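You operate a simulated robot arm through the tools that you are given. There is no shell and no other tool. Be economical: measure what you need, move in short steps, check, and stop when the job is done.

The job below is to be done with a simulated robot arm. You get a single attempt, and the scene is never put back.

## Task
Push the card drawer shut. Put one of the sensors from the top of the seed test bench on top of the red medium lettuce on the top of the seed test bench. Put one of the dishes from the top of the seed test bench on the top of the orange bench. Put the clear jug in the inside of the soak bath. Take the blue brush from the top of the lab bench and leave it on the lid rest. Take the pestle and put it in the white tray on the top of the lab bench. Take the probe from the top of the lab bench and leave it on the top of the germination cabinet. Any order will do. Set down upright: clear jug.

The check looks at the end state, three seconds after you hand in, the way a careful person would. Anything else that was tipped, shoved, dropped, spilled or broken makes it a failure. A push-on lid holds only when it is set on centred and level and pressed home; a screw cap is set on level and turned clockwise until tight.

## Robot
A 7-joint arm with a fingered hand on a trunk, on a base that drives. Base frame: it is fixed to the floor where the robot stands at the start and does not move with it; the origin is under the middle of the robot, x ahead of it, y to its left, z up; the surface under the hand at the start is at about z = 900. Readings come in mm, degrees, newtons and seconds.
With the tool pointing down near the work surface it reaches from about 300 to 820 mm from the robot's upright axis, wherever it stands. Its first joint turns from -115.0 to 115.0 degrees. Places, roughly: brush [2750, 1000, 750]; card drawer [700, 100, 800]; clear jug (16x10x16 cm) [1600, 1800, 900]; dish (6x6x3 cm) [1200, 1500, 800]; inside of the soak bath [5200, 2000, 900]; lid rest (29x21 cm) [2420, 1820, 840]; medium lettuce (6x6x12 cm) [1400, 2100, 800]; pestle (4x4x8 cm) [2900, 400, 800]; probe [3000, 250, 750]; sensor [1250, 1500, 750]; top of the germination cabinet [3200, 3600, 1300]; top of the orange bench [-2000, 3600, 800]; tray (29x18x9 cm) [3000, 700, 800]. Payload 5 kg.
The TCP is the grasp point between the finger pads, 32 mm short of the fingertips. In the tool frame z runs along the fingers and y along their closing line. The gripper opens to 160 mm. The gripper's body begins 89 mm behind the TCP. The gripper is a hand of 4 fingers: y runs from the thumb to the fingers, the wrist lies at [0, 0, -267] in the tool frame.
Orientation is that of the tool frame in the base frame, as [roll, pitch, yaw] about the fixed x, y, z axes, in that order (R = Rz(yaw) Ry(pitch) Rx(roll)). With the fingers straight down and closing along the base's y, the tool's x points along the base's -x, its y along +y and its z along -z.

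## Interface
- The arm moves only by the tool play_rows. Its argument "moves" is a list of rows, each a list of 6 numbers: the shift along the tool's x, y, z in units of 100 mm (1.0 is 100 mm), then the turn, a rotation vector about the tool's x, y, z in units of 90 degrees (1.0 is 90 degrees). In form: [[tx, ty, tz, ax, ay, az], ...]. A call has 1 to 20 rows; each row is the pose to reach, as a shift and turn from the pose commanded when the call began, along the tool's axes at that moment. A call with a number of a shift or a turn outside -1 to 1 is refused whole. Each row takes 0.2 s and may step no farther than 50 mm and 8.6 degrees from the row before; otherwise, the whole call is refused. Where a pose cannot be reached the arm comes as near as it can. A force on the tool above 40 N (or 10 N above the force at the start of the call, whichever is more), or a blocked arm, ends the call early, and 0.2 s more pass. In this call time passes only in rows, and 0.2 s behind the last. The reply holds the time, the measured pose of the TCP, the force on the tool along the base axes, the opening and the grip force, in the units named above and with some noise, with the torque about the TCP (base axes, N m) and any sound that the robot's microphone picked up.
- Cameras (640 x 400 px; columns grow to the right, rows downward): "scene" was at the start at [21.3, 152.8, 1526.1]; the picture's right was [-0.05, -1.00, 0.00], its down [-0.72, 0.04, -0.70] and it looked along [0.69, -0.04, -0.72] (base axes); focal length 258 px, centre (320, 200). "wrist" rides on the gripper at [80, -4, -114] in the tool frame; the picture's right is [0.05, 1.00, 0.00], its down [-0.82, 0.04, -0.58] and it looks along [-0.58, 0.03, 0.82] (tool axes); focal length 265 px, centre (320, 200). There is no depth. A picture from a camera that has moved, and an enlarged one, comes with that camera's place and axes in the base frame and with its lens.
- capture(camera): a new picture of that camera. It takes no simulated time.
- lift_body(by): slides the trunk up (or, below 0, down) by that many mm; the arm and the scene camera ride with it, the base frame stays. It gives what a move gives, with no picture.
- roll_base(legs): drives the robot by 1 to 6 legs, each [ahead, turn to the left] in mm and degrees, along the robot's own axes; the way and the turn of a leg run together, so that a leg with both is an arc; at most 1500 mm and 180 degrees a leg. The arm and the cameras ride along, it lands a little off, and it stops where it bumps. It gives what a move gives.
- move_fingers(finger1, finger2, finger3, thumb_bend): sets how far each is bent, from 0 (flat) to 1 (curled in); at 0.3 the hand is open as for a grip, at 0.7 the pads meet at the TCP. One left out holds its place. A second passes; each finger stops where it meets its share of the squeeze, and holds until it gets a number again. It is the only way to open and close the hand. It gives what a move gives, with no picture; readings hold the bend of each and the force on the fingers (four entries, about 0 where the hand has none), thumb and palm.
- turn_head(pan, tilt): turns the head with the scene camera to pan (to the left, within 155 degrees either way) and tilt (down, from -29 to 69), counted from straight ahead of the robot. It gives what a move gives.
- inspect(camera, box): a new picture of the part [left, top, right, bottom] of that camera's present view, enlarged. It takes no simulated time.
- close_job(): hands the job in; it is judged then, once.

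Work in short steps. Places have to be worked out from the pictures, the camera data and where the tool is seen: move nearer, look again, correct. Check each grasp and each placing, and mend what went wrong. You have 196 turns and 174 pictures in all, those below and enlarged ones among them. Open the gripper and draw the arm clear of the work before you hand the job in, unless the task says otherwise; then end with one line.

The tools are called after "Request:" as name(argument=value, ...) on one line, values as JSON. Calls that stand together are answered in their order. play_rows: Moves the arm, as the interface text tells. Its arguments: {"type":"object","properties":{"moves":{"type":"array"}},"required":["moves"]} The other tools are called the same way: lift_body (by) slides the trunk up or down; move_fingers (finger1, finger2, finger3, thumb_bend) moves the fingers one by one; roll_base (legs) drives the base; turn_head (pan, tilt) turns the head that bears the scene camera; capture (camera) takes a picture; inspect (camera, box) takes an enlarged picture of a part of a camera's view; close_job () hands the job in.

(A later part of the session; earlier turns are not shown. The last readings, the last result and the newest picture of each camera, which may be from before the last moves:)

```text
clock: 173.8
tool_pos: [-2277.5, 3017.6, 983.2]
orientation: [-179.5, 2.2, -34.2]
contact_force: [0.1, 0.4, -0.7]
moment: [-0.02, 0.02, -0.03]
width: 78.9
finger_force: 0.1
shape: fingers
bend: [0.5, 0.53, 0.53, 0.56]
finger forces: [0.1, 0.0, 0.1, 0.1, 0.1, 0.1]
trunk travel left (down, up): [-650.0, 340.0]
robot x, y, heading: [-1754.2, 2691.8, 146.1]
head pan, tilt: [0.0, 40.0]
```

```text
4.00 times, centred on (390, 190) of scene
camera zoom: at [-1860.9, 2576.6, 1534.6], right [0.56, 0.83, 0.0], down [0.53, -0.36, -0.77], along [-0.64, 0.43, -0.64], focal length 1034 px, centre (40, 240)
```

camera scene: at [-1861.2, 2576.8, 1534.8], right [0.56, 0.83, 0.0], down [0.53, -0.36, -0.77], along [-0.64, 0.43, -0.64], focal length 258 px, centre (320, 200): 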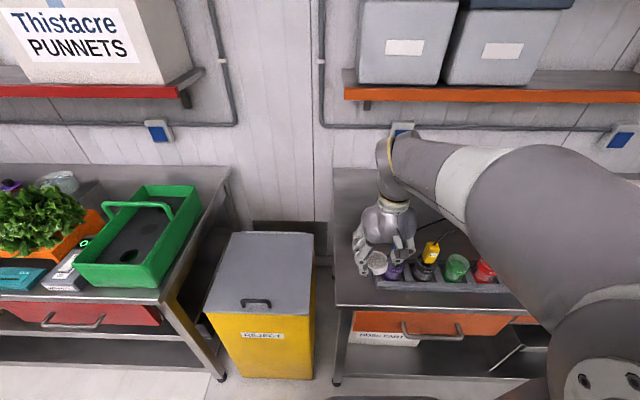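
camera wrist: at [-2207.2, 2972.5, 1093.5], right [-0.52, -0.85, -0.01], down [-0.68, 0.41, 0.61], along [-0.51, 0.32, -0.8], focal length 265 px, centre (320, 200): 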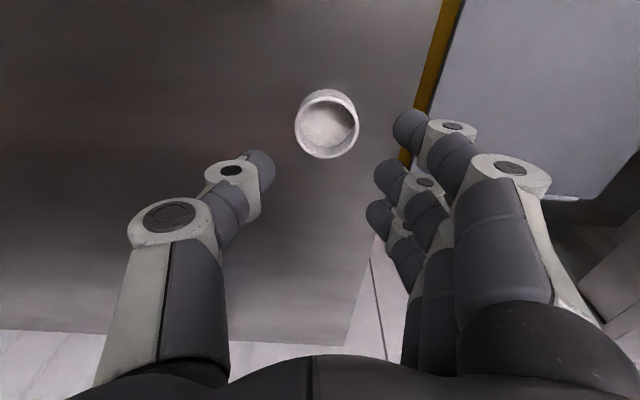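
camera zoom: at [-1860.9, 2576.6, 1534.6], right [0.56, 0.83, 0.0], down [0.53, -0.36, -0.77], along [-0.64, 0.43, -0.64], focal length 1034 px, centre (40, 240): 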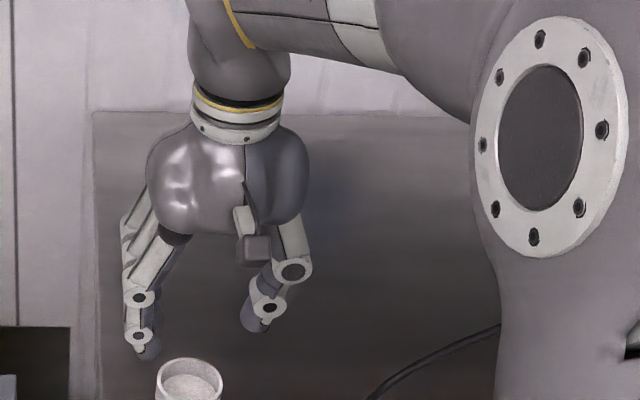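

The dish stands level on the orange bench. Next is the jug: I'll tuck the arm and drive back to the seed bench, further right this time.

Request:
play_rows(moves=[[0.35, 0, -0.2, 0, 0.012, 0], [0.7, 0, -0.5, 0, 0.024, 0], [1.0, 0, -0.8, 0, 0.024, 0]])

Request:
play_rows(moves=[[0.4, 0, 0, 0, 0, 0], [0.8, 0, 0, 0, 0, 0], [1.0, 0, 0, 0, 0, 0]])

Request:
roll_base(legs=[[-250, 0], [0, 171], [805, 0], [0, 11], [1450, 0], [760, 0]])

```text
clock: 174.6
tool_pos: [-2191.4, 2958.4, 1059.9]
orientation: [-179.3, 0.0, -34.3]
contact_force: [0.0, 0.9, 1.0]
moment: [0.03, 0.02, -0.01]
width: 78.9
finger_force: 0.0
shape: fingers
bend: [0.5, 0.53, 0.53, 0.56]
finger forces: [0.1, 0.1, 0.1, 0.0, 0.1, 0.0]
trunk travel left (down, up): [-650.0, 340.0]
robot x, y, heading: [-1751.0, 2690.8, 146.0]
head pan, tilt: [0.0, 40.0]
```

```text
clock: 175.4
tool_pos: [-2108.7, 2902.0, 1058.1]
orientation: [-179.4, 0.0, -34.2]
contact_force: [1.5, 0.0, 0.1]
moment: [-0.02, 0.02, 0.01]
width: 79.0
finger_force: 0.0
shape: fingers
bend: [0.5, 0.53, 0.53, 0.56]
finger forces: [0.1, 0.0, 0.0, 0.1, 0.1, 0.0]
trunk travel left (down, up): [-650.0, 340.0]
robot x, y, heading: [-1751.4, 2694.5, 146.0]
head pan, tilt: [0.0, 40.0]
```

```text
clock: 199.3
tool_pos: [1250.1, 558.3, 1058.5]
orientation: [-179.4, -0.1, 147.3]
contact_force: [-0.5, 0.3, -0.2]
moment: [0.0, 0.0, -0.01]
width: 78.8
finger_force: 0.1
shape: fingers
bend: [0.5, 0.53, 0.53, 0.56]
finger forces: [0.1, 0.0, 0.1, 0.0, 0.0, 0.0]
trunk travel left (down, up): [-650.0, 340.0]
robot x, y, heading: [888.4, 763.9, -32.4]
head pan, tilt: [0.0, 40.0]
```

Request:
roll_base(legs=[[-100, 0], [150, 89], [220, 0]])

Request:
turn_head(pan=0, tilt=35)

Request:
capture(camera="scene")

Request:
inspect(camera="scene", box=[270, 100, 510, 250])

Request:
capture(camera="wrist")

```text
clock: 205.6
tool_pos: [1236.6, 1400.3, 1058.2]
orientation: [-179.4, -0.1, -120.9]
contact_force: [0.4, 0.1, -0.1]
moment: [0.01, 0.01, 0.04]
width: 78.9
finger_force: 0.1
shape: fingers
bend: [0.5, 0.53, 0.53, 0.56]
finger forces: [0.0, 0.1, 0.0, 0.1, 0.1, 0.0]
trunk travel left (down, up): [-650.0, 340.0]
robot x, y, heading: [1044.5, 1031.9, 59.0]
head pan, tilt: [0.0, 40.0]
```

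```text
clock: 206.3
tool_pos: [1235.8, 1402.3, 1059.1]
orientation: [-179.4, -0.1, -120.9]
contact_force: [0.1, 0.2, -0.6]
moment: [0.0, -0.01, -0.02]
width: 78.7
finger_force: 0.1
shape: fingers
bend: [0.5, 0.53, 0.53, 0.56]
finger forces: [0.0, 0.1, 0.0, 0.0, 0.0, 0.1]
trunk travel left (down, up): [-650.0, 340.0]
robot x, y, heading: [1048.5, 1036.9, 59.4]
head pan, tilt: [0.0, 35.0]
```

```text
83 pictures are left
camera scene: at [926.4, 1138.0, 1542.2], right [0.86, -0.51, 0.0], down [-0.29, -0.49, -0.82], along [0.42, 0.7, -0.57], focal length 258 px, centre (320, 200)
```

scene: 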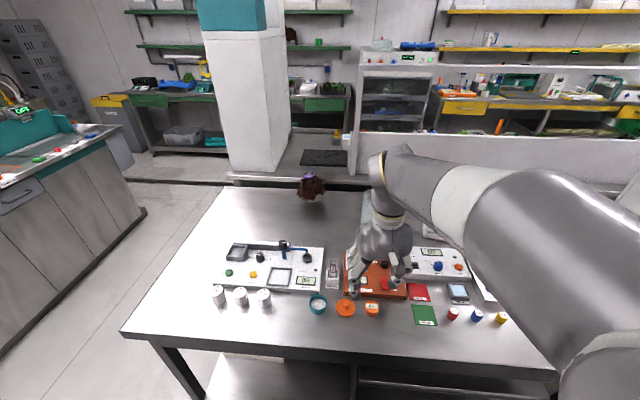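

```text
2.67 times, centred on (390, 175) of scene
camera zoom: at [926.4, 1138.0, 1542.2], right [0.86, -0.51, 0.0], down [-0.29, -0.49, -0.82], along [0.42, 0.7, -0.57], focal length 689 px, centre (133, 267)
```

zoom: 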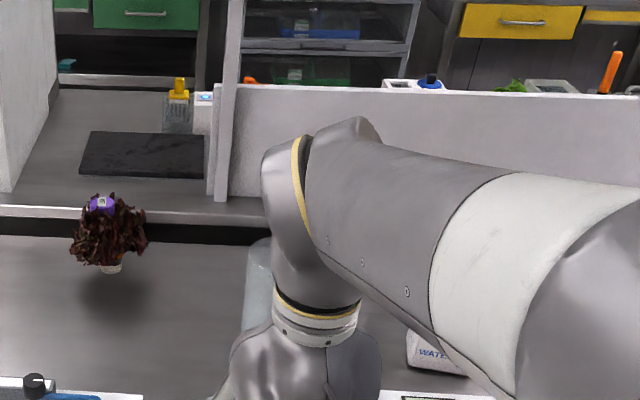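

```text
81 pictures are left
camera wrist: at [1197.1, 1330.5, 1171.7], right [-0.88, 0.47, -0.01], down [0.38, 0.73, 0.58], along [0.28, 0.5, -0.82], focal length 265 px, centre (320, 200)
```

wrist: 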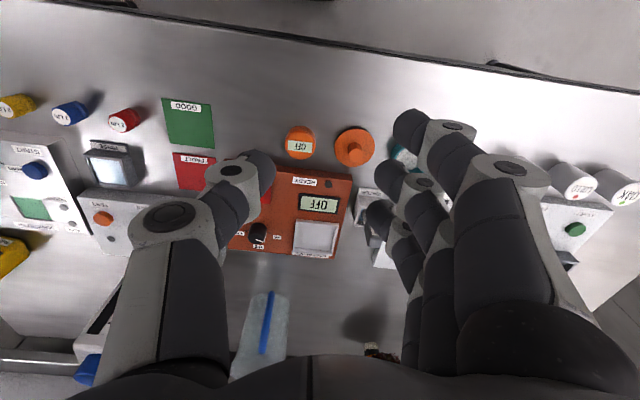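

The jug is behind the arm with its blue handle facing the front. I'll tilt the hand about 48° forward while moving toward it, so it can reach over and straddle the jug from the front.

Request:
play_rows(moves=[[-0.16, -0.03, -0.15, 0, -0.09, 0], [-0.33, -0.06, -0.3, 0, -0.18, 0], [-0.5, -0.09, -0.45, 0, -0.27, 0], [-0.66, -0.12, -0.6, 0, -0.36, 0], [-0.83, -0.15, -0.75, 0, -0.45, 0], [-1.0, -0.2, -0.9, 0, -0.54, 0]])

Request:
move_fingers(finger1=0.3, finger2=0.3, finger3=0.3, thumb_bend=0.3)

Request:
capture(camera="wrist")

```text
clock: 207.7
tool_pos: [1310.5, 1510.7, 1087.4]
orientation: [-179.2, 48.5, -120.2]
contact_force: [0.4, 1.5, 0.0]
moment: [-0.12, 0.01, -0.08]
width: 79.3
finger_force: 0.1
shape: fingers
bend: [0.5, 0.53, 0.53, 0.56]
finger forces: [0.0, 0.0, 0.0, 0.1, 0.1, 0.1]
out of reach, approached as far as the arm can: row 3, 4, 5, 6
trunk travel left (down, up): [-650.0, 340.0]
robot x, y, heading: [1044.0, 1035.6, 59.4]
head pan, tilt: [0.0, 35.0]
```

```text
clock: 208.7
tool_pos: [1310.1, 1507.7, 1086.0]
orientation: [-179.1, 48.5, -120.0]
contact_force: [-0.4, -0.6, 0.6]
moment: [0.02, 0.01, -0.02]
width: 170.2
finger_force: 0.1
shape: fingers
bend: [0.3, 0.3, 0.3, 0.3]
finger forces: [0.0, 0.0, 0.0, 0.1, 0.0, 0.1]
trunk travel left (down, up): [-650.0, 340.0]
robot x, y, heading: [1047.0, 1035.7, 59.1]
head pan, tilt: [0.0, 35.0]
```

```text
80 pictures are left
camera wrist: at [1243.3, 1387.2, 1100.8], right [-0.87, 0.48, -0.05], down [0.01, 0.12, 0.99], along [0.48, 0.87, -0.11], focal length 265 px, centre (320, 200)
```

wrist: 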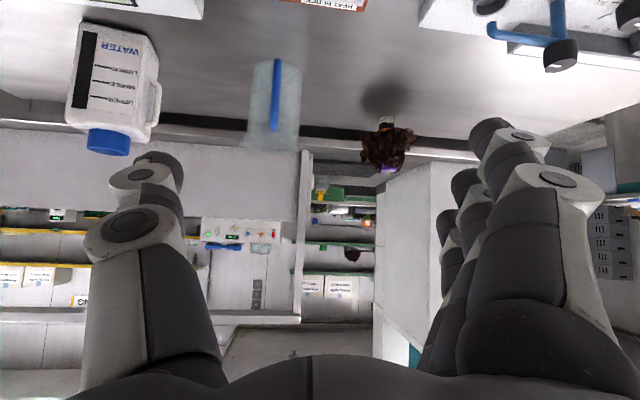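

The jug stands at about (1578,1783) with its handle facing me. I'll advance in three short moves to a point just above and in front of it.

Request:
play_rows(moves=[[-0.19, -0.1, 0.33, 0, 0, 0], [-0.37, -0.2, 0.66, 0, 0, 0], [-0.56, -0.31, 1.0, 0, 0, 0]])

Request:
play_rows(moves=[[-0.19, -0.1, 0.33, 0, 0, 0], [-0.37, -0.2, 0.66, 0, 0, 0], [-0.56, -0.31, 1.0, 0, 0, 0]])

Request:
capture(camera="wrist")

Request:
capture(camera="scene")

```text
clock: 209.5
tool_pos: [1398.6, 1590.6, 1061.8]
orientation: [-178.9, 48.5, -120.0]
contact_force: [0.2, 0.3, -0.3]
moment: [-0.05, 0.06, -0.02]
width: 169.8
finger_force: 0.1
shape: fingers
bend: [0.3, 0.3, 0.3, 0.3]
finger forces: [0.0, 0.1, 0.1, 0.0, 0.0, 0.1]
trunk travel left (down, up): [-650.0, 340.0]
robot x, y, heading: [1045.1, 1032.8, 59.4]
head pan, tilt: [0.0, 35.0]
```

```text
clock: 210.3
tool_pos: [1482.2, 1670.5, 1037.6]
orientation: [-179.1, 48.6, -120.2]
contact_force: [0.4, 0.8, 0.8]
moment: [0.0, 0.0, -0.01]
width: 170.1
finger_force: 0.1
shape: fingers
bend: [0.3, 0.3, 0.3, 0.3]
finger forces: [0.0, 0.1, 0.0, 0.0, 0.0, 0.1]
trunk travel left (down, up): [-650.0, 340.0]
robot x, y, heading: [1043.1, 1034.5, 59.3]
head pan, tilt: [0.0, 35.0]
```

```text
79 pictures are left
camera wrist: at [1413.8, 1549.4, 1051.4], right [-0.87, 0.48, -0.05], down [0.01, 0.12, 0.99], along [0.49, 0.87, -0.11], focal length 265 px, centre (320, 200)
```

wrist: 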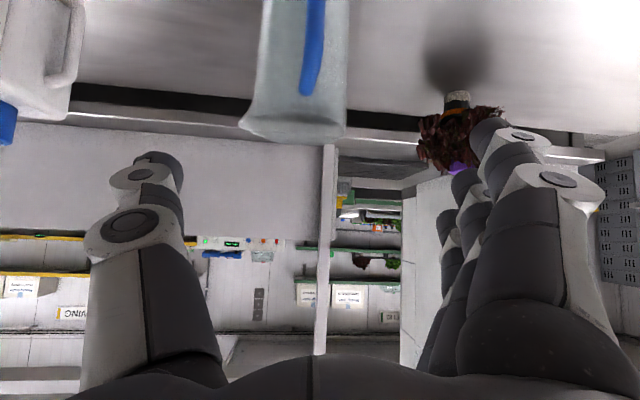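

```text
78 pictures are left
camera scene: at [927.0, 1138.2, 1542.3], right [0.86, -0.51, 0.0], down [-0.29, -0.49, -0.82], along [0.42, 0.7, -0.57], focal length 258 px, centre (320, 200)
```

scene: 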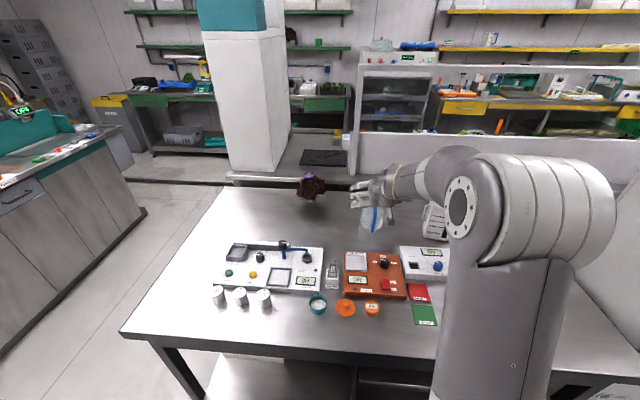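

The lettuce stays clear. The jug centre is about 125 mm ahead and 20 mm toward the thumb, so I'll move over it at this height and then look again.

Request:
play_rows(moves=[[-0.25, -0.07, 0.28, 0, 0, 0], [-0.5, -0.14, 0.56, 0, 0, 0], [-0.74, -0.2, 0.84, 0, 0, 0]])

Request:
capture(camera="wrist")

Request:
inspect(camera="scene", box=[300, 140, 460, 260])

```text
clock: 211.1
tool_pos: [1555.1, 1759.1, 1036.7]
orientation: [-179.2, 48.5, -120.2]
contact_force: [0.5, 0.8, -0.1]
moment: [0.0, 0.03, 0.01]
width: 170.2
finger_force: 0.2
shape: fingers
bend: [0.3, 0.3, 0.3, 0.3]
finger forces: [0.0, 0.0, 0.0, 0.1, 0.0, 0.0]
trunk travel left (down, up): [-650.0, 340.0]
robot x, y, heading: [1044.1, 1033.1, 59.1]
head pan, tilt: [0.0, 35.0]
```

```text
77 pictures are left
camera wrist: at [1487.5, 1637.0, 1051.1], right [-0.87, 0.48, -0.05], down [0.01, 0.12, 0.99], along [0.49, 0.87, -0.11], focal length 265 px, centre (320, 200)
```

wrist: 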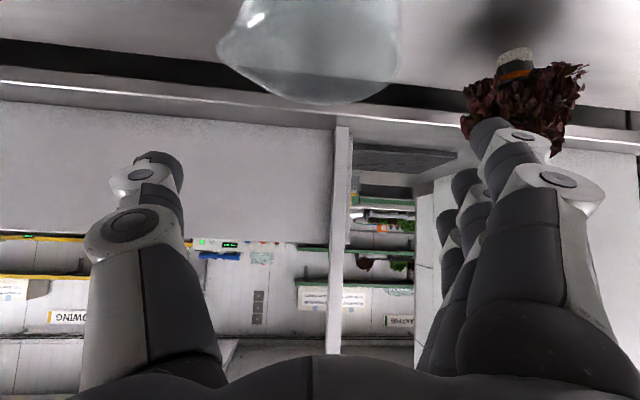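

```text
3.33 times, centred on (380, 200) of scene
camera zoom: at [926.8, 1138.4, 1542.2], right [0.86, -0.51, 0.0], down [-0.29, -0.49, -0.82], along [0.42, 0.7, -0.57], focal length 862 px, centre (120, 200)
```

zoom: 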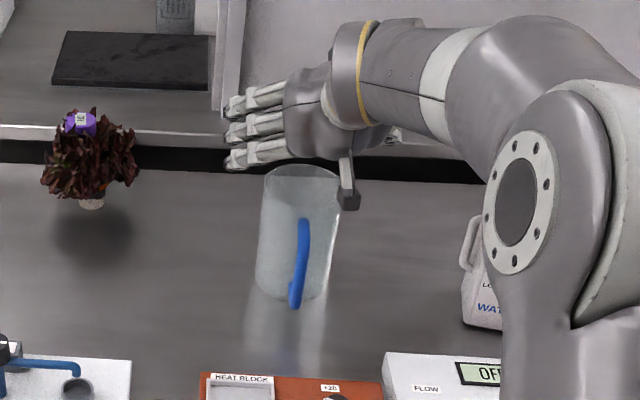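

The close view puts the jug's rim centre at about (1563,1752), nearly under the TCP and 10 mm toward the thumb. I'll descend straight down around it to z ≈ 920.

Request:
play_rows(moves=[[0.0, -0.1, 0.0, 0, 0, 0], [0.22, -0.1, 0.2, 0, 0, 0], [0.44, -0.1, 0.39, 0, 0, 0], [0.6, -0.1, 0.53, 0, 0, 0], [0.75, -0.1, 0.66, 0, 0, 0], [0.88, -0.1, 0.78, 0, 0, 0]])

Request:
capture(camera="wrist")

Request:
inspect(camera="scene", box=[300, 140, 460, 260])

```text
clock: 212.5
tool_pos: [1566.2, 1750.7, 917.9]
orientation: [-179.0, 48.5, -120.1]
contact_force: [0.0, 0.6, -0.3]
moment: [-0.01, 0.02, 0.02]
width: 170.3
finger_force: 0.2
shape: fingers
bend: [0.3, 0.3, 0.3, 0.3]
finger forces: [0.0, 0.1, 0.1, 0.0, 0.0, 0.1]
trunk travel left (down, up): [-650.0, 340.0]
robot x, y, heading: [1042.7, 1032.8, 59.1]
head pan, tilt: [0.0, 35.0]
```

```text
75 pictures are left
camera wrist: at [1498.1, 1629.6, 932.9], right [-0.87, 0.48, -0.05], down [0.01, 0.12, 0.99], along [0.48, 0.87, -0.11], focal length 265 px, centre (320, 200)
```

wrist: 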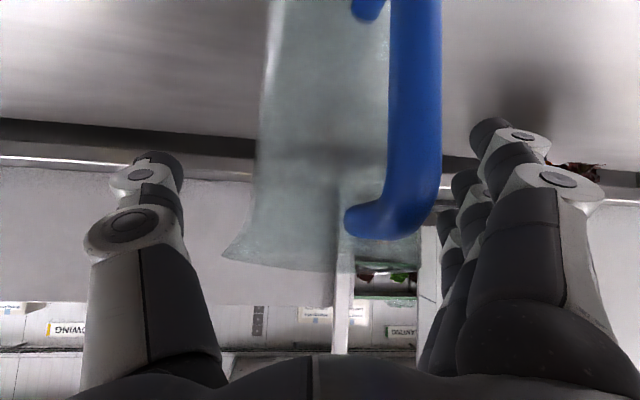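

```text
3.33 times, centred on (380, 200) of scene
camera zoom: at [926.6, 1138.2, 1542.3], right [0.86, -0.51, 0.0], down [-0.29, -0.49, -0.82], along [0.42, 0.7, -0.57], focal length 862 px, centre (120, 200)
```

zoom: 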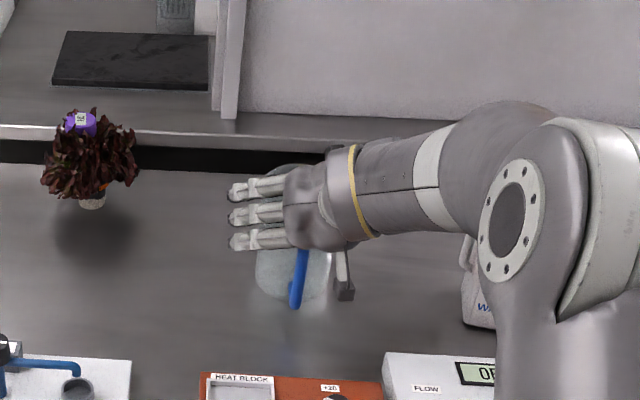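

The fingers straddle the jug with the handle clear under the palm. The jug centre is about 12 mm toward the fingers, so I'll recentre and close.

Request:
play_rows(moves=[[0, 0.06, 0, 0, 0, 0], [0, 0.12, 0, 0, 0, 0]])

Request:
move_fingers(finger1=0.6, finger2=0.6, finger3=0.6, thumb_bend=0.6)

Request:
capture(camera="wrist")

```text
clock: 213.1
tool_pos: [1554.3, 1756.8, 920.0]
orientation: [-179.2, 48.6, -120.1]
contact_force: [0.9, 0.0, -0.4]
moment: [0.01, -0.02, 0.0]
width: 170.1
finger_force: 0.0
shape: fingers
bend: [0.3, 0.3, 0.3, 0.3]
finger forces: [0.0, 0.1, 0.0, 0.0, 0.0, 0.0]
trunk travel left (down, up): [-650.0, 340.0]
robot x, y, heading: [1042.2, 1034.4, 59.5]
head pan, tilt: [0.0, 35.0]
```

```text
clock: 214.1
tool_pos: [1555.8, 1756.4, 919.4]
orientation: [-179.1, 48.5, -120.1]
contact_force: [0.1, 0.3, -0.4]
moment: [-0.04, 0.03, 0.03]
width: 97.1
finger_force: 21.7
shape: fingers
bend: [0.5, 0.48, 0.5, 0.52]
finger forces: [6.5, 7.7, 7.6, 0.0, 22.6, 0.1]
trunk travel left (down, up): [-650.0, 340.0]
robot x, y, heading: [1046.3, 1031.8, 59.1]
head pan, tilt: [0.0, 35.0]
```

```text
73 pictures are left
camera wrist: at [1487.1, 1635.3, 933.7], right [-0.87, 0.48, -0.05], down [0.01, 0.12, 0.99], along [0.48, 0.87, -0.11], focal length 265 px, centre (320, 200)
```

wrist: 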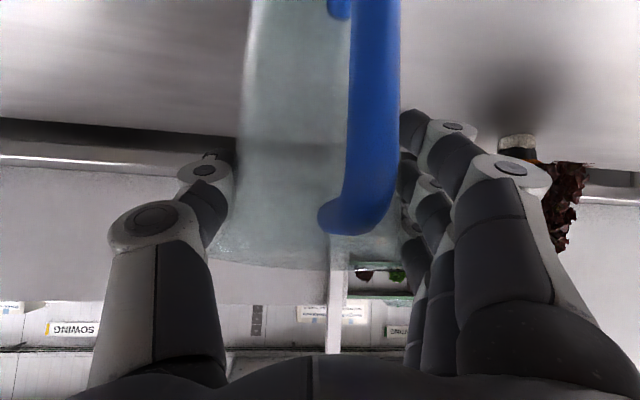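

The grip is solid: three fingers against the thumb at about 22 N. I'll lift straight up.

Request:
play_rows(moves=[[-0.07, 0, -0.07, 0, 0, 0], [-0.22, 0, -0.2, 0, 0, 0], [-0.42, 0, -0.37, 0, 0, 0], [-0.66, 0, -0.58, 0, 0, 0], [-0.9, 0, -0.8, 0, 0, 0]])

Request:
capture(camera="scene")

```text
clock: 215.3
tool_pos: [1553.0, 1757.6, 1040.1]
orientation: [-179.0, 48.4, -120.3]
contact_force: [-0.5, 0.0, -1.2]
moment: [0.0, 0.01, -0.01]
width: 96.7
finger_force: 22.3
shape: fingers
bend: [0.5, 0.48, 0.5, 0.52]
finger forces: [6.3, 7.7, 7.7, 0.0, 22.3, 0.0]
trunk travel left (down, up): [-650.0, 340.0]
robot x, y, heading: [1042.6, 1037.0, 59.0]
head pan, tilt: [0.0, 35.0]
```

```text
72 pictures are left
camera scene: at [926.3, 1137.8, 1542.2], right [0.86, -0.51, 0.0], down [-0.29, -0.49, -0.82], along [0.42, 0.7, -0.57], focal length 258 px, centre (320, 200)
```

scene: 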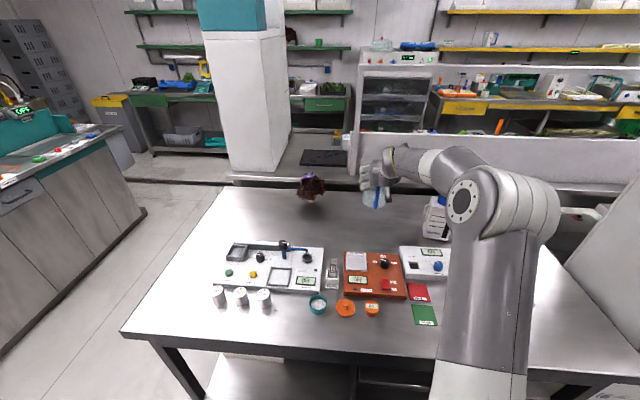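

The jug is lifted upright. I'll back the robot off and pull the arm in before driving off to the right.

Request:
roll_base(legs=[[-260, 0]])

Request:
play_rows(moves=[[0.22, 0, -0.25, 0, 0, 0], [0.44, 0, -0.5, 0, 0, 0], [0.66, 0, -0.75, 0, 0, 0]])

Request:
play_rows(moves=[[0.22, 0, -0.25, 0, 0, 0], [0.44, 0, -0.5, 0, 0, 0], [0.66, 0, -0.75, 0, 0, 0]])

Request:
play_rows(moves=[[0.22, 0, -0.25, 0, 0, 0], [0.44, 0, -0.5, 0, 0, 0], [0.66, 0, -0.75, 0, 0, 0]])

Request:
roll_base(legs=[[0, -92]])

Request:
turn_head(pan=20, tilt=15)

Request:
capture(camera="scene")

```text
clock: 217.2
tool_pos: [1419.5, 1537.2, 1039.8]
orientation: [-178.9, 48.5, -120.0]
contact_force: [-0.2, -0.3, -1.0]
moment: [-0.01, 0.01, -0.01]
width: 96.6
finger_force: 21.5
shape: fingers
bend: [0.5, 0.48, 0.5, 0.52]
finger forces: [6.3, 7.7, 7.7, 0.0, 22.3, 0.1]
trunk travel left (down, up): [-650.0, 340.0]
robot x, y, heading: [917.0, 810.6, 59.4]
head pan, tilt: [0.0, 35.0]
```

```text
clock: 218.0
tool_pos: [1366.6, 1453.0, 1040.5]
orientation: [-179.0, 48.6, -119.9]
contact_force: [0.3, 0.5, -1.7]
moment: [0.04, 0.03, -0.02]
width: 96.7
finger_force: 22.2
shape: fingers
bend: [0.5, 0.48, 0.49, 0.52]
finger forces: [6.3, 7.7, 7.6, 0.1, 22.3, 0.1]
trunk travel left (down, up): [-650.0, 340.0]
robot x, y, heading: [910.0, 812.2, 59.7]
head pan, tilt: [0.0, 35.0]
```

```text
clock: 218.8
tool_pos: [1315.0, 1366.3, 1039.9]
orientation: [-179.0, 48.6, -119.9]
contact_force: [-0.2, 0.1, -1.0]
moment: [0.02, -0.03, -0.01]
width: 96.6
finger_force: 21.9
shape: fingers
bend: [0.5, 0.48, 0.49, 0.52]
finger forces: [6.2, 7.7, 7.7, 0.0, 22.2, 0.1]
trunk travel left (down, up): [-650.0, 340.0]
robot x, y, heading: [912.9, 809.8, 59.4]
head pan, tilt: [0.0, 35.0]
```

```text
clock: 219.8
tool_pos: [1203.1, 1324.4, 1028.7]
orientation: [177.9, 45.7, -114.9]
contact_force: [-0.2, 0.1, -1.2]
moment: [-0.04, 0.02, 0.03]
width: 96.5
finger_force: 21.5
shape: fingers
bend: [0.51, 0.48, 0.5, 0.52]
finger forces: [6.3, 7.4, 7.1, 0.1, 21.4, 0.0]
out of reach, approached as far as the arm can: row 3
trunk travel left (down, up): [-650.0, 340.0]
robot x, y, heading: [910.8, 811.8, 59.2]
head pan, tilt: [0.0, 35.0]
stopped in row 3: the arm was blocked; the commanded pose is now the measured one
```

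```text
clock: 224.0
tool_pos: [1420.3, 511.5, 1030.2]
orientation: [177.9, 45.8, 153.9]
contact_force: [-0.3, 0.2, 0.0]
moment: [0.02, -0.02, 0.0]
width: 96.7
finger_force: 20.9
shape: fingers
bend: [0.51, 0.48, 0.5, 0.52]
finger forces: [5.8, 7.4, 7.3, 0.0, 20.9, 0.0]
trunk travel left (down, up): [-650.0, 340.0]
robot x, y, heading: [916.5, 812.1, -31.4]
head pan, tilt: [0.0, 35.0]
```

```text
clock: 224.9
tool_pos: [1419.3, 510.6, 1029.8]
orientation: [178.0, 45.8, 153.9]
contact_force: [-0.1, 0.3, -1.0]
moment: [0.0, -0.01, 0.01]
width: 96.7
finger_force: 20.4
shape: fingers
bend: [0.51, 0.48, 0.5, 0.52]
finger forces: [5.8, 7.4, 7.3, 0.1, 21.0, 0.0]
trunk travel left (down, up): [-650.0, 340.0]
robot x, y, heading: [915.8, 813.1, -31.9]
head pan, tilt: [20.0, 15.0]
```

```text
71 pictures are left
camera scene: at [1037.8, 957.4, 1574.2], right [-0.21, -0.98, 0.0], down [-0.25, 0.05, -0.97], along [0.95, -0.2, -0.26], focal length 258 px, centre (320, 200)
```

scene: 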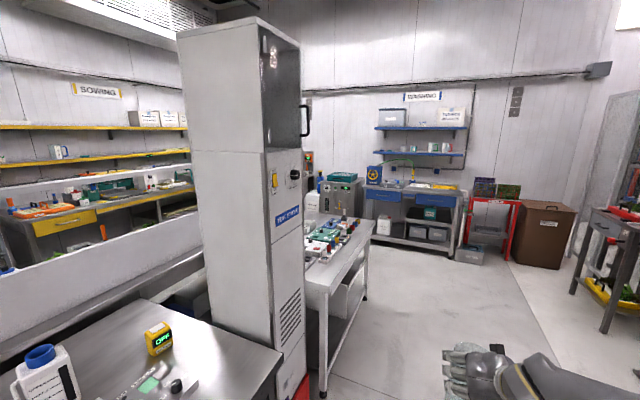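

The way along the front of the lab bench (front edge n ≈ 1713, spanning s ≈ 1385–2515 in bench coordinates) is clear. I'll drive past its far end and look toward the soak bath.

Request:
roll_base(legs=[[1500, -1], [950, 0]])

Request:
turn_head(pan=75, tilt=15)

Request:
capture(camera="scene")

```text
clock: 237.2
tool_pos: [3538.4, -867.7, 1030.0]
orientation: [177.9, 45.7, 152.3]
contact_force: [-0.6, 0.0, -1.5]
moment: [0.02, 0.02, -0.01]
width: 96.5
finger_force: 20.9
shape: fingers
bend: [0.51, 0.48, 0.5, 0.52]
finger forces: [5.7, 7.6, 7.3, 0.1, 21.0, 0.1]
trunk travel left (down, up): [-650.0, 340.0]
robot x, y, heading: [3037.6, -550.8, -33.7]
head pan, tilt: [20.0, 15.0]
```

```text
clock: 238.4
tool_pos: [3538.3, -868.2, 1029.3]
orientation: [178.0, 45.9, 152.3]
contact_force: [-0.4, 0.0, -0.8]
moment: [0.0, 0.0, 0.01]
width: 96.5
finger_force: 20.0
shape: fingers
bend: [0.51, 0.48, 0.5, 0.52]
finger forces: [5.7, 7.5, 7.3, 0.1, 21.0, 0.0]
trunk travel left (down, up): [-650.0, 340.0]
robot x, y, heading: [3036.2, -548.0, -33.3]
head pan, tilt: [75.0, 15.0]
```

```text
70 pictures are left
camera scene: at [3147.1, -327.6, 1574.3], right [0.66, -0.75, 0.0], down [-0.19, -0.17, -0.97], along [0.72, 0.64, -0.26], focal length 258 px, centre (320, 200)
```

scene: 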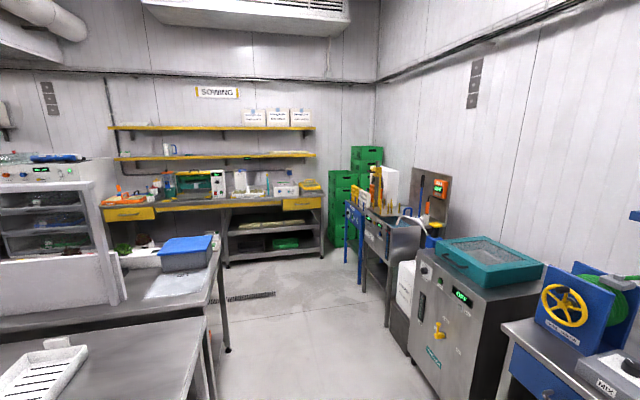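

Request:
inspect(camera="scene", box=[220, 150, 460, 300])

Request:
inspect(camera="scene", box=[0, 130, 240, 280])

```text
2.67 times, centred on (340, 225) of scene
camera zoom: at [3147.1, -327.6, 1574.3], right [0.66, -0.75, 0.0], down [-0.19, -0.17, -0.97], along [0.72, 0.64, -0.26], focal length 689 px, centre (267, 133)
```

zoom: 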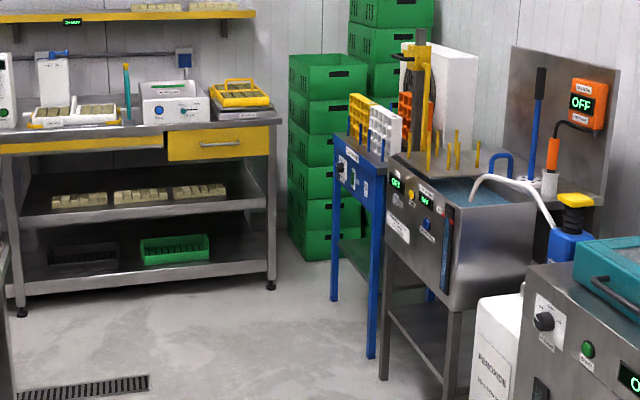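

```text
2.67 times, centred on (120, 205) of scene
camera zoom: at [3147.1, -327.6, 1574.3], right [0.66, -0.75, 0.0], down [-0.19, -0.17, -0.97], along [0.72, 0.64, -0.26], focal length 689 px, centre (853, 187)
```

zoom: 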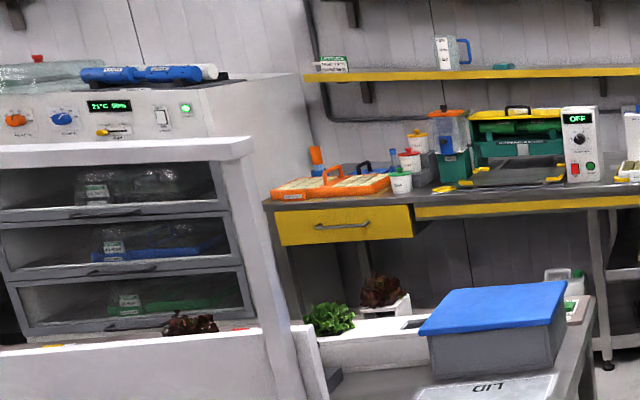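

There is a white box device on the sowing bench at about (5195,2018), matching the stated soak bath place. I'll drive up the aisle toward it.

Request:
roll_base(legs=[[0, 65.5], [869, 0], [0, 24.5], [1150, 0]])

Request:
turn_head(pan=5, tilt=25)

Request:
capture(camera="scene")

```text
clock: 252.7
tool_pos: [4823.7, 1317.9, 1029.0]
orientation: [177.9, 45.8, -120.7]
contact_force: [0.4, 0.0, -0.7]
moment: [-0.01, -0.02, 0.02]
width: 96.0
finger_force: 20.2
shape: fingers
bend: [0.51, 0.48, 0.5, 0.52]
finger forces: [5.1, 7.7, 7.6, 0.0, 20.8, 0.0]
trunk travel left (down, up): [-650.0, 340.0]
robot x, y, heading: [4484.1, 834.7, 53.8]
head pan, tilt: [75.0, 15.0]
```

```text
clock: 254.1
tool_pos: [4824.3, 1317.6, 1029.8]
orientation: [177.9, 45.8, -120.8]
contact_force: [-0.3, 0.0, -1.0]
moment: [-0.01, 0.03, -0.03]
width: 96.4
finger_force: 20.4
shape: fingers
bend: [0.51, 0.48, 0.5, 0.52]
finger forces: [5.1, 7.8, 7.6, 0.0, 20.7, 0.0]
trunk travel left (down, up): [-650.0, 340.0]
robot x, y, heading: [4481.7, 840.8, 53.6]
head pan, tilt: [5.0, 25.0]
```

```text
67 pictures are left
camera scene: at [4370.9, 961.5, 1558.0], right [0.85, -0.52, 0.0], down [-0.22, -0.36, -0.91], along [0.47, 0.77, -0.42], focal length 258 px, centre (320, 200)
```

scene: 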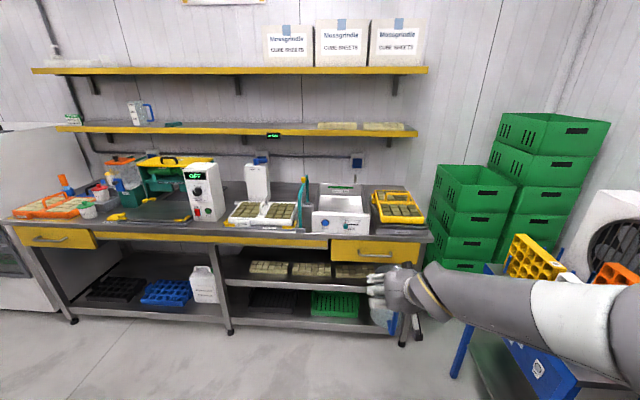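

Request:
inspect(camera="scene", box=[260, 150, 460, 275])

```text
3.20 times, centred on (360, 212) of scene
camera zoom: at [4370.9, 961.5, 1558.0], right [0.85, -0.52, 0.0], down [-0.22, -0.36, -0.91], along [0.47, 0.77, -0.42], focal length 827 px, centre (192, 160)
```

zoom: 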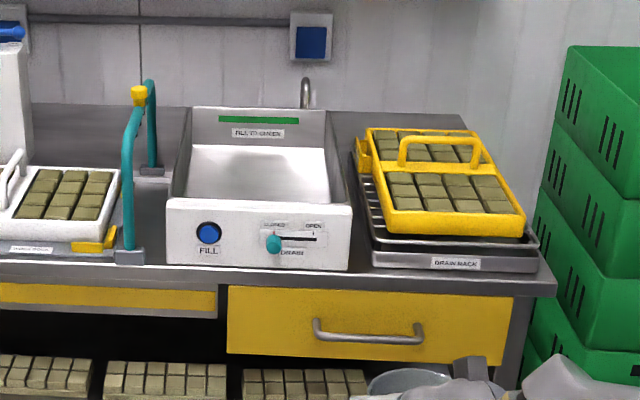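

That is the open-topped, empty soak bath on the sowing bench. I'll raise the trunk so the jug clears the bath rim, then drive up to the bench.

Request:
lift_body(by=150)

Request:
roll_base(legs=[[0, 6], [680, 0]])

Request:
turn_head(pan=0, tilt=40)

Request:
capture(camera="scene")

Request:
capture(camera="wrist")

```text
clock: 255.8
tool_pos: [4823.4, 1318.3, 1178.7]
orientation: [177.9, 45.9, -120.7]
contact_force: [0.8, 0.5, -1.5]
moment: [0.0, 0.0, 0.0]
width: 96.3
finger_force: 20.6
shape: fingers
bend: [0.51, 0.48, 0.5, 0.52]
finger forces: [5.1, 7.7, 7.5, 0.1, 20.7, 0.0]
trunk travel left (down, up): [-800.0, 190.0]
robot x, y, heading: [4482.9, 834.6, 53.4]
head pan, tilt: [5.0, 25.0]
```

```text
clock: 260.1
tool_pos: [5095.9, 1936.1, 1179.0]
orientation: [177.9, 45.8, -113.8]
contact_force: [-0.8, -0.3, -1.2]
moment: [0.02, 0.0, 0.0]
width: 96.2
finger_force: 21.0
shape: fingers
bend: [0.51, 0.48, 0.5, 0.52]
finger forces: [5.2, 7.6, 7.7, 0.0, 20.8, 0.0]
trunk travel left (down, up): [-800.0, 190.0]
robot x, y, heading: [4816.7, 1422.4, 60.7]
head pan, tilt: [5.0, 25.0]
```

```text
clock: 260.9
tool_pos: [5095.0, 1934.9, 1179.3]
orientation: [177.9, 45.8, -113.7]
contact_force: [-1.0, -0.5, -0.6]
moment: [-0.03, 0.02, -0.03]
width: 96.6
finger_force: 21.1
shape: fingers
bend: [0.51, 0.48, 0.5, 0.52]
finger forces: [5.2, 7.6, 7.5, 0.1, 20.8, 0.0]
trunk travel left (down, up): [-800.0, 190.0]
robot x, y, heading: [4819.9, 1420.5, 60.6]
head pan, tilt: [0.0, 40.0]
```

```text
65 pictures are left
camera scene: at [4693.7, 1516.7, 1684.8], right [0.87, -0.49, 0.0], down [-0.32, -0.56, -0.77], along [0.38, 0.67, -0.64], focal length 258 px, centre (320, 200)
```

scene: 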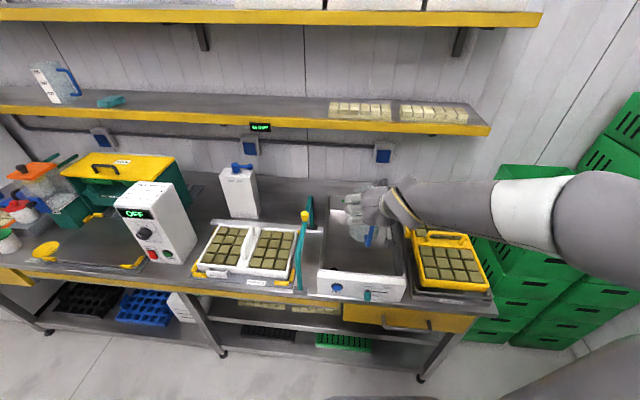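

```text
64 pictures are left
camera wrist: at [5048.1, 1806.4, 1200.5], right [-0.94, 0.35, -0.01], down [0.04, 0.15, 0.99], along [0.34, 0.93, -0.15], focal length 265 px, centre (320, 200)
```

wrist: 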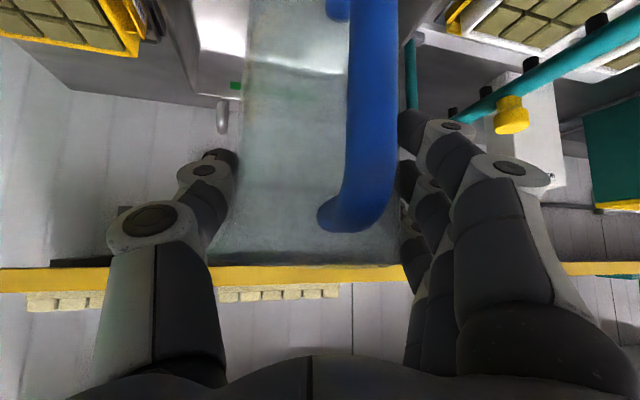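

The jug hangs about 107 mm short of the bath's centre, which I estimate at (5158,2026) with the rim at z ≈ 963. I'll move it forward over the bath.

Request:
play_rows(moves=[[-0.25, -0.07, 0.25, 0, 0, 0], [-0.5, -0.14, 0.5, 0, 0, 0], [-0.73, -0.2, 0.75, 0, 0, 0]])

Request:
lift_body(by=-110)

Request:
capture(camera="wrist")

Request:
inspect(camera="scene", box=[270, 150, 470, 320])

```text
clock: 261.6
tool_pos: [5155.4, 2027.5, 1177.6]
orientation: [178.1, 45.7, -113.7]
contact_force: [1.3, 0.1, -1.8]
moment: [-0.03, 0.01, -0.02]
width: 96.4
finger_force: 21.0
shape: fingers
bend: [0.51, 0.48, 0.5, 0.52]
finger forces: [5.5, 7.5, 7.4, 0.1, 20.8, 0.1]
trunk travel left (down, up): [-800.0, 190.0]
robot x, y, heading: [4820.0, 1421.0, 60.6]
head pan, tilt: [0.0, 40.0]
```

```text
clock: 263.1
tool_pos: [5154.6, 2025.9, 1069.9]
orientation: [177.9, 45.9, -113.8]
contact_force: [-0.2, -0.1, -0.7]
moment: [-0.03, -0.01, 0.0]
width: 96.4
finger_force: 20.5
shape: fingers
bend: [0.51, 0.48, 0.5, 0.52]
finger forces: [5.4, 7.4, 7.4, 0.0, 20.8, 0.0]
trunk travel left (down, up): [-690.0, 300.0]
robot x, y, heading: [4815.5, 1418.7, 60.6]
head pan, tilt: [0.0, 40.0]
```

```text
63 pictures are left
camera wrist: at [5106.4, 1896.1, 1090.7], right [-0.94, 0.35, -0.01], down [0.04, 0.15, 0.99], along [0.34, 0.93, -0.15], focal length 265 px, centre (320, 200)
```

wrist: 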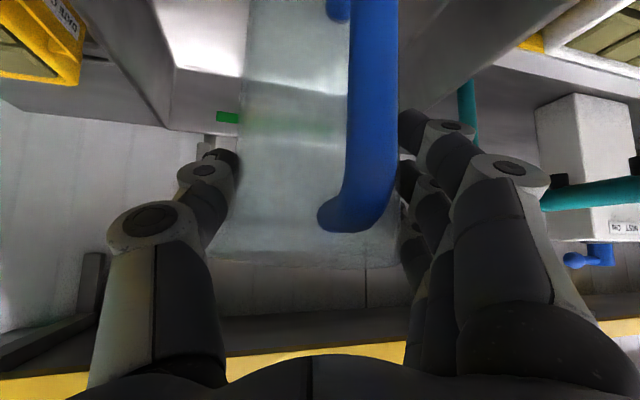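

```text
2.35 times, centred on (370, 235) of scene
camera zoom: at [4693.7, 1516.5, 1574.7], right [0.87, -0.49, 0.0], down [-0.32, -0.56, -0.77], along [0.38, 0.67, -0.64], focal length 608 px, centre (202, 118)
```

zoom: 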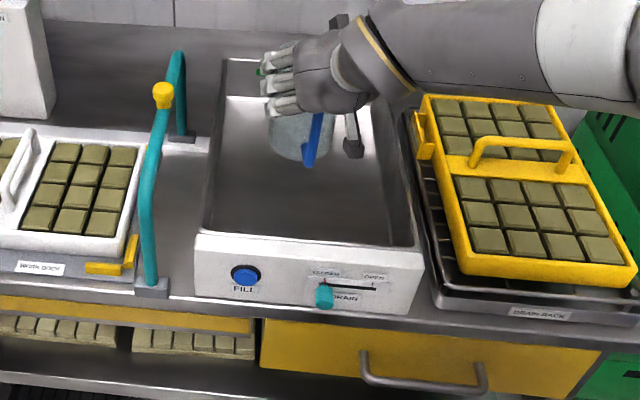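

The jug is over the middle of the bath. I'll lower the trunk 60 mm and then feel for the floor with small arm steps.

Request:
lift_body(by=-60)

Request:
inspect(camera="scene", box=[270, 130, 470, 280])

```text
clock: 264.1
tool_pos: [5154.2, 2025.7, 1009.3]
orientation: [177.9, 45.8, -113.8]
contact_force: [-0.7, -0.1, -1.7]
moment: [-0.04, -0.01, 0.0]
width: 96.2
finger_force: 20.8
shape: fingers
bend: [0.51, 0.48, 0.5, 0.52]
finger forces: [5.5, 7.5, 7.4, 0.1, 20.8, 0.0]
trunk travel left (down, up): [-630.0, 360.0]
robot x, y, heading: [4816.0, 1416.1, 60.3]
head pan, tilt: [0.0, 40.0]
```

```text
2.67 times, centred on (370, 205) of scene
camera zoom: at [4693.7, 1516.5, 1514.7], right [0.87, -0.49, 0.0], down [-0.32, -0.56, -0.77], along [0.38, 0.67, -0.64], focal length 689 px, centre (187, 187)
```

zoom: 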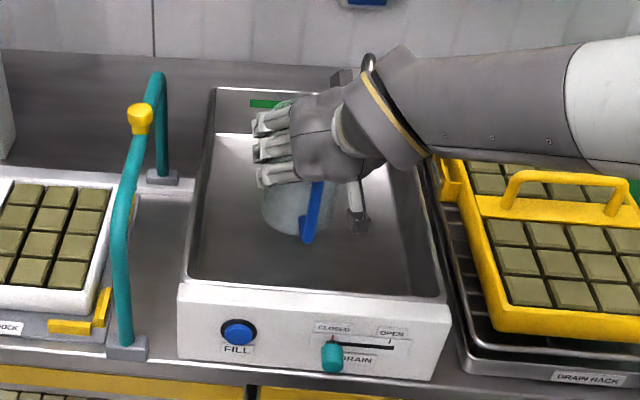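

Request:
play_rows(moves=[[0.036, 0, 0.035, 0, 0, 0], [0.072, 0, 0.07, 0, 0, 0], [0.1, 0, 0.1, 0, 0, 0]])

Request:
play_rows(moves=[[0.03, 0, 0.03, 0, 0, 0], [0.06, 0, 0.06, 0, 0, 0]])

Request:
play_rows(moves=[[0.03, 0, 0.03, 0, 0, 0], [0.06, 0, 0.06, 0, 0, 0]])

```text
clock: 264.9
tool_pos: [5153.0, 2026.3, 995.4]
orientation: [178.0, 45.9, -113.8]
contact_force: [-0.2, -1.2, -1.4]
moment: [-0.03, -0.01, 0.04]
width: 96.1
finger_force: 20.3
shape: fingers
bend: [0.51, 0.48, 0.5, 0.52]
finger forces: [5.4, 7.5, 7.6, 0.0, 20.8, 0.1]
trunk travel left (down, up): [-630.0, 360.0]
robot x, y, heading: [4815.1, 1419.1, 60.7]
head pan, tilt: [0.0, 40.0]
```

```text
clock: 265.5
tool_pos: [5152.4, 2026.4, 988.8]
orientation: [178.0, 46.0, -113.8]
contact_force: [-1.7, -2.7, 7.9]
moment: [0.01, -0.32, -0.09]
width: 96.2
finger_force: 21.3
shape: fingers
bend: [0.51, 0.48, 0.5, 0.53]
finger forces: [5.4, 7.8, 7.7, 0.0, 21.2, 0.1]
trunk travel left (down, up): [-630.0, 360.0]
robot x, y, heading: [4819.5, 1418.8, 60.5]
head pan, tilt: [0.0, 40.0]
```

```text
clock: 266.1
tool_pos: [5152.7, 2026.8, 982.7]
orientation: [178.1, 46.3, -113.6]
contact_force: [-2.2, -2.6, 31.1]
moment: [0.36, -0.12, 0.07]
width: 94.7
finger_force: 21.8
shape: fingers
bend: [0.51, 0.48, 0.49, 0.53]
finger forces: [6.5, 7.8, 8.1, 0.1, 20.7, 0.0]
trunk travel left (down, up): [-630.0, 360.0]
robot x, y, heading: [4819.2, 1417.4, 60.5]
head pan, tilt: [0.0, 40.0]
```

The jug is down on the bath floor. I'll ease off the press and open the hand fully.

Request:
play_rows(moves=[[-0.02, 0, -0.02, 0, 0, 0]])

Request:
move_fingers(finger1=0.36, finger2=0.36, finger3=0.36, thumb_bend=0.36)

Request:
play_rows(moves=[[-0.1, 0, -0.1, 0, 0, 0], [-0.35, 0, -0.34, 0, 0, 0], [-0.6, 0, -0.58, 0, 0, 0], [-0.85, 0, -0.82, 0, 0, 0]])

Request:
lift_body(by=120)

Request:
inspect(camera="scene", box=[270, 150, 470, 320])

```text
clock: 266.5
tool_pos: [5153.6, 2024.9, 979.0]
orientation: [177.9, 45.6, -113.8]
contact_force: [-0.8, 0.3, 5.3]
moment: [0.07, -0.03, 0.01]
width: 94.0
finger_force: 19.8
shape: fingers
bend: [0.52, 0.48, 0.49, 0.53]
finger forces: [5.8, 7.2, 7.7, 0.0, 18.4, 0.0]
trunk travel left (down, up): [-630.0, 360.0]
robot x, y, heading: [4814.4, 1420.2, 60.7]
head pan, tilt: [0.0, 40.0]
```

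```text
clock: 267.5
tool_pos: [5153.1, 2026.4, 980.5]
orientation: [178.0, 45.8, -113.8]
contact_force: [0.2, 0.5, 0.2]
moment: [0.01, 0.01, 0.01]
width: 146.4
finger_force: 0.1
shape: fingers
bend: [0.36, 0.36, 0.36, 0.36]
finger forces: [0.1, 0.0, 0.1, 0.0, 0.0, 0.0]
trunk travel left (down, up): [-630.0, 360.0]
robot x, y, heading: [4821.3, 1416.5, 60.5]
head pan, tilt: [0.0, 40.0]
```

```text
clock: 268.5
tool_pos: [5156.4, 2022.5, 1101.5]
orientation: [178.0, 45.8, -113.7]
contact_force: [-0.1, 0.8, 0.3]
moment: [-0.04, -0.03, -0.01]
width: 146.7
finger_force: 0.0
shape: fingers
bend: [0.36, 0.36, 0.36, 0.36]
finger forces: [0.0, 0.0, 0.1, 0.0, 0.0, 0.1]
trunk travel left (down, up): [-630.0, 360.0]
robot x, y, heading: [4818.9, 1417.2, 60.7]
head pan, tilt: [0.0, 40.0]
```

```text
clock: 270.0
tool_pos: [5156.0, 2022.5, 1221.7]
orientation: [177.8, 45.7, -113.7]
contact_force: [-0.2, 0.4, -0.7]
moment: [-0.01, 0.0, -0.01]
width: 146.4
finger_force: 0.0
shape: fingers
bend: [0.36, 0.36, 0.36, 0.36]
finger forces: [0.1, 0.0, 0.1, 0.1, 0.0, 0.1]
trunk travel left (down, up): [-750.0, 240.0]
robot x, y, heading: [4820.7, 1417.5, 60.6]
head pan, tilt: [0.0, 40.0]
```

```text
2.35 times, centred on (370, 235) of scene
camera zoom: at [4693.7, 1516.6, 1634.7], right [0.87, -0.49, 0.0], down [-0.32, -0.56, -0.77], along [0.38, 0.67, -0.64], focal length 608 px, centre (202, 118)
```

zoom: 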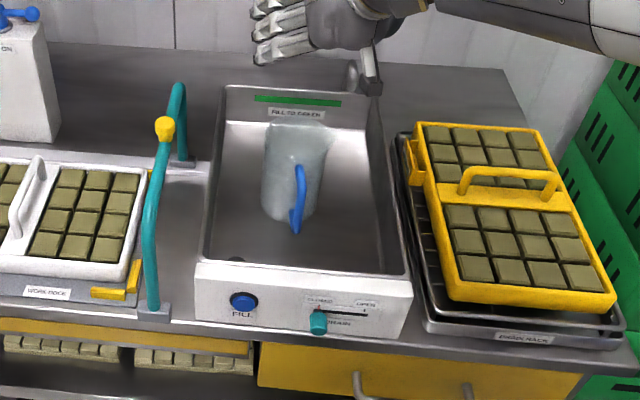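

The jug stands upright in the bath. Now I'll look back toward the lab bench, lid rest and germination cabinet from here.

Request:
turn_head(pan=105, tilt=20)

Request:
capture(camera="scene")

Request:
inspect(camera="scene", box=[180, 140, 380, 265])

```text
clock: 271.8
tool_pos: [5156.9, 2023.1, 1220.5]
orientation: [177.9, 45.7, -113.8]
contact_force: [-0.8, 0.3, -0.1]
moment: [0.03, 0.0, 0.0]
width: 146.7
finger_force: 0.0
shape: fingers
bend: [0.36, 0.36, 0.36, 0.36]
finger forces: [0.0, 0.0, 0.1, 0.0, 0.0, 0.0]
trunk travel left (down, up): [-750.0, 240.0]
robot x, y, heading: [4816.0, 1416.4, 60.7]
head pan, tilt: [105.0, 20.0]
```

```text
59 pictures are left
camera scene: at [4561.7, 1465.7, 1666.1], right [0.25, 0.97, 0.0], down [0.33, -0.09, -0.94], along [-0.91, 0.23, -0.34], focal length 258 px, centre (320, 200)
```

scene: 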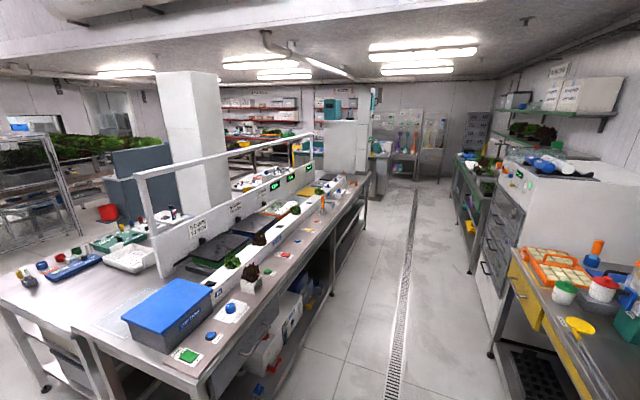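

```text
3.20 times, centred on (280, 202) of scene
camera zoom: at [4561.7, 1465.7, 1666.1], right [0.25, 0.97, 0.0], down [0.33, -0.09, -0.94], along [-0.91, 0.23, -0.34], focal length 827 px, centre (448, 192)
```

zoom: 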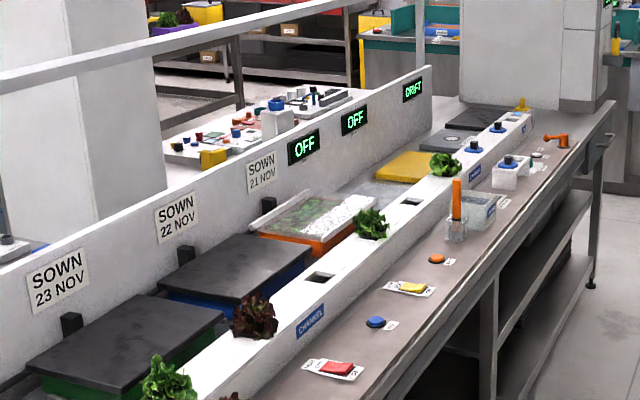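

The lid rest (about (2420,1820)) is on the long channel bench, reachable from the drain aisle. I'll do the lab bench first: stow the hand pointing down and drive back around to its front.

Request:
play_rows(moves=[[0.16, 0, -0.16, 0, 0.085, 0], [0.32, 0, -0.33, 0, 0.17, 0], [0.48, 0, -0.49, 0, 0.255, 0], [0.64, 0, -0.66, 0, 0.34, 0], [0.8, 0, -0.82, 0, 0.425, 0], [0.95, 0, -0.98, 0, 0.508, 0]])

Request:
play_rows(moves=[[0.4, 0, 0, 0, 0, 0], [0.8, 0, 0, 0, 0, 0], [1.0, 0, 0, 0, 0, 0]])

Request:
roll_base(legs=[[-690, 0], [0, 174.7], [950, 0], [941, 0], [0, -88.6], [1080, 0]])

```text
clock: 273.2
tool_pos: [5104.6, 1896.6, 1222.6]
orientation: [178.5, -0.1, -112.2]
contact_force: [0.5, 0.1, -0.7]
moment: [0.01, 0.0, -0.01]
width: 146.7
finger_force: 0.1
shape: fingers
bend: [0.36, 0.36, 0.36, 0.36]
finger forces: [0.1, 0.1, 0.0, 0.0, 0.1, 0.0]
trunk travel left (down, up): [-750.0, 240.0]
robot x, y, heading: [4818.2, 1416.4, 60.8]
head pan, tilt: [105.0, 20.0]
```

```text
clock: 274.0
tool_pos: [5066.4, 1803.8, 1222.0]
orientation: [178.6, 0.1, -112.4]
contact_force: [0.4, -1.2, 0.1]
moment: [-0.02, 0.0, -0.02]
width: 147.0
finger_force: 0.1
shape: fingers
bend: [0.36, 0.36, 0.36, 0.36]
finger forces: [0.0, 0.0, 0.0, 0.0, 0.0, 0.1]
trunk travel left (down, up): [-750.0, 240.0]
robot x, y, heading: [4816.3, 1416.8, 60.4]
head pan, tilt: [105.0, 20.0]
```

```text
clock: 303.1
tool_pos: [2076.2, 218.3, 1221.4]
orientation: [178.6, 0.0, -27.6]
contact_force: [0.0, -0.3, 0.3]
moment: [0.01, -0.04, -0.07]
width: 146.9
finger_force: 0.0
shape: fingers
bend: [0.36, 0.36, 0.36, 0.36]
finger forces: [0.0, 0.1, 0.0, 0.0, 0.1, 0.0]
trunk travel left (down, up): [-750.0, 240.0]
robot x, y, heading: [2438.4, -62.9, 145.2]
head pan, tilt: [105.0, 20.0]
```

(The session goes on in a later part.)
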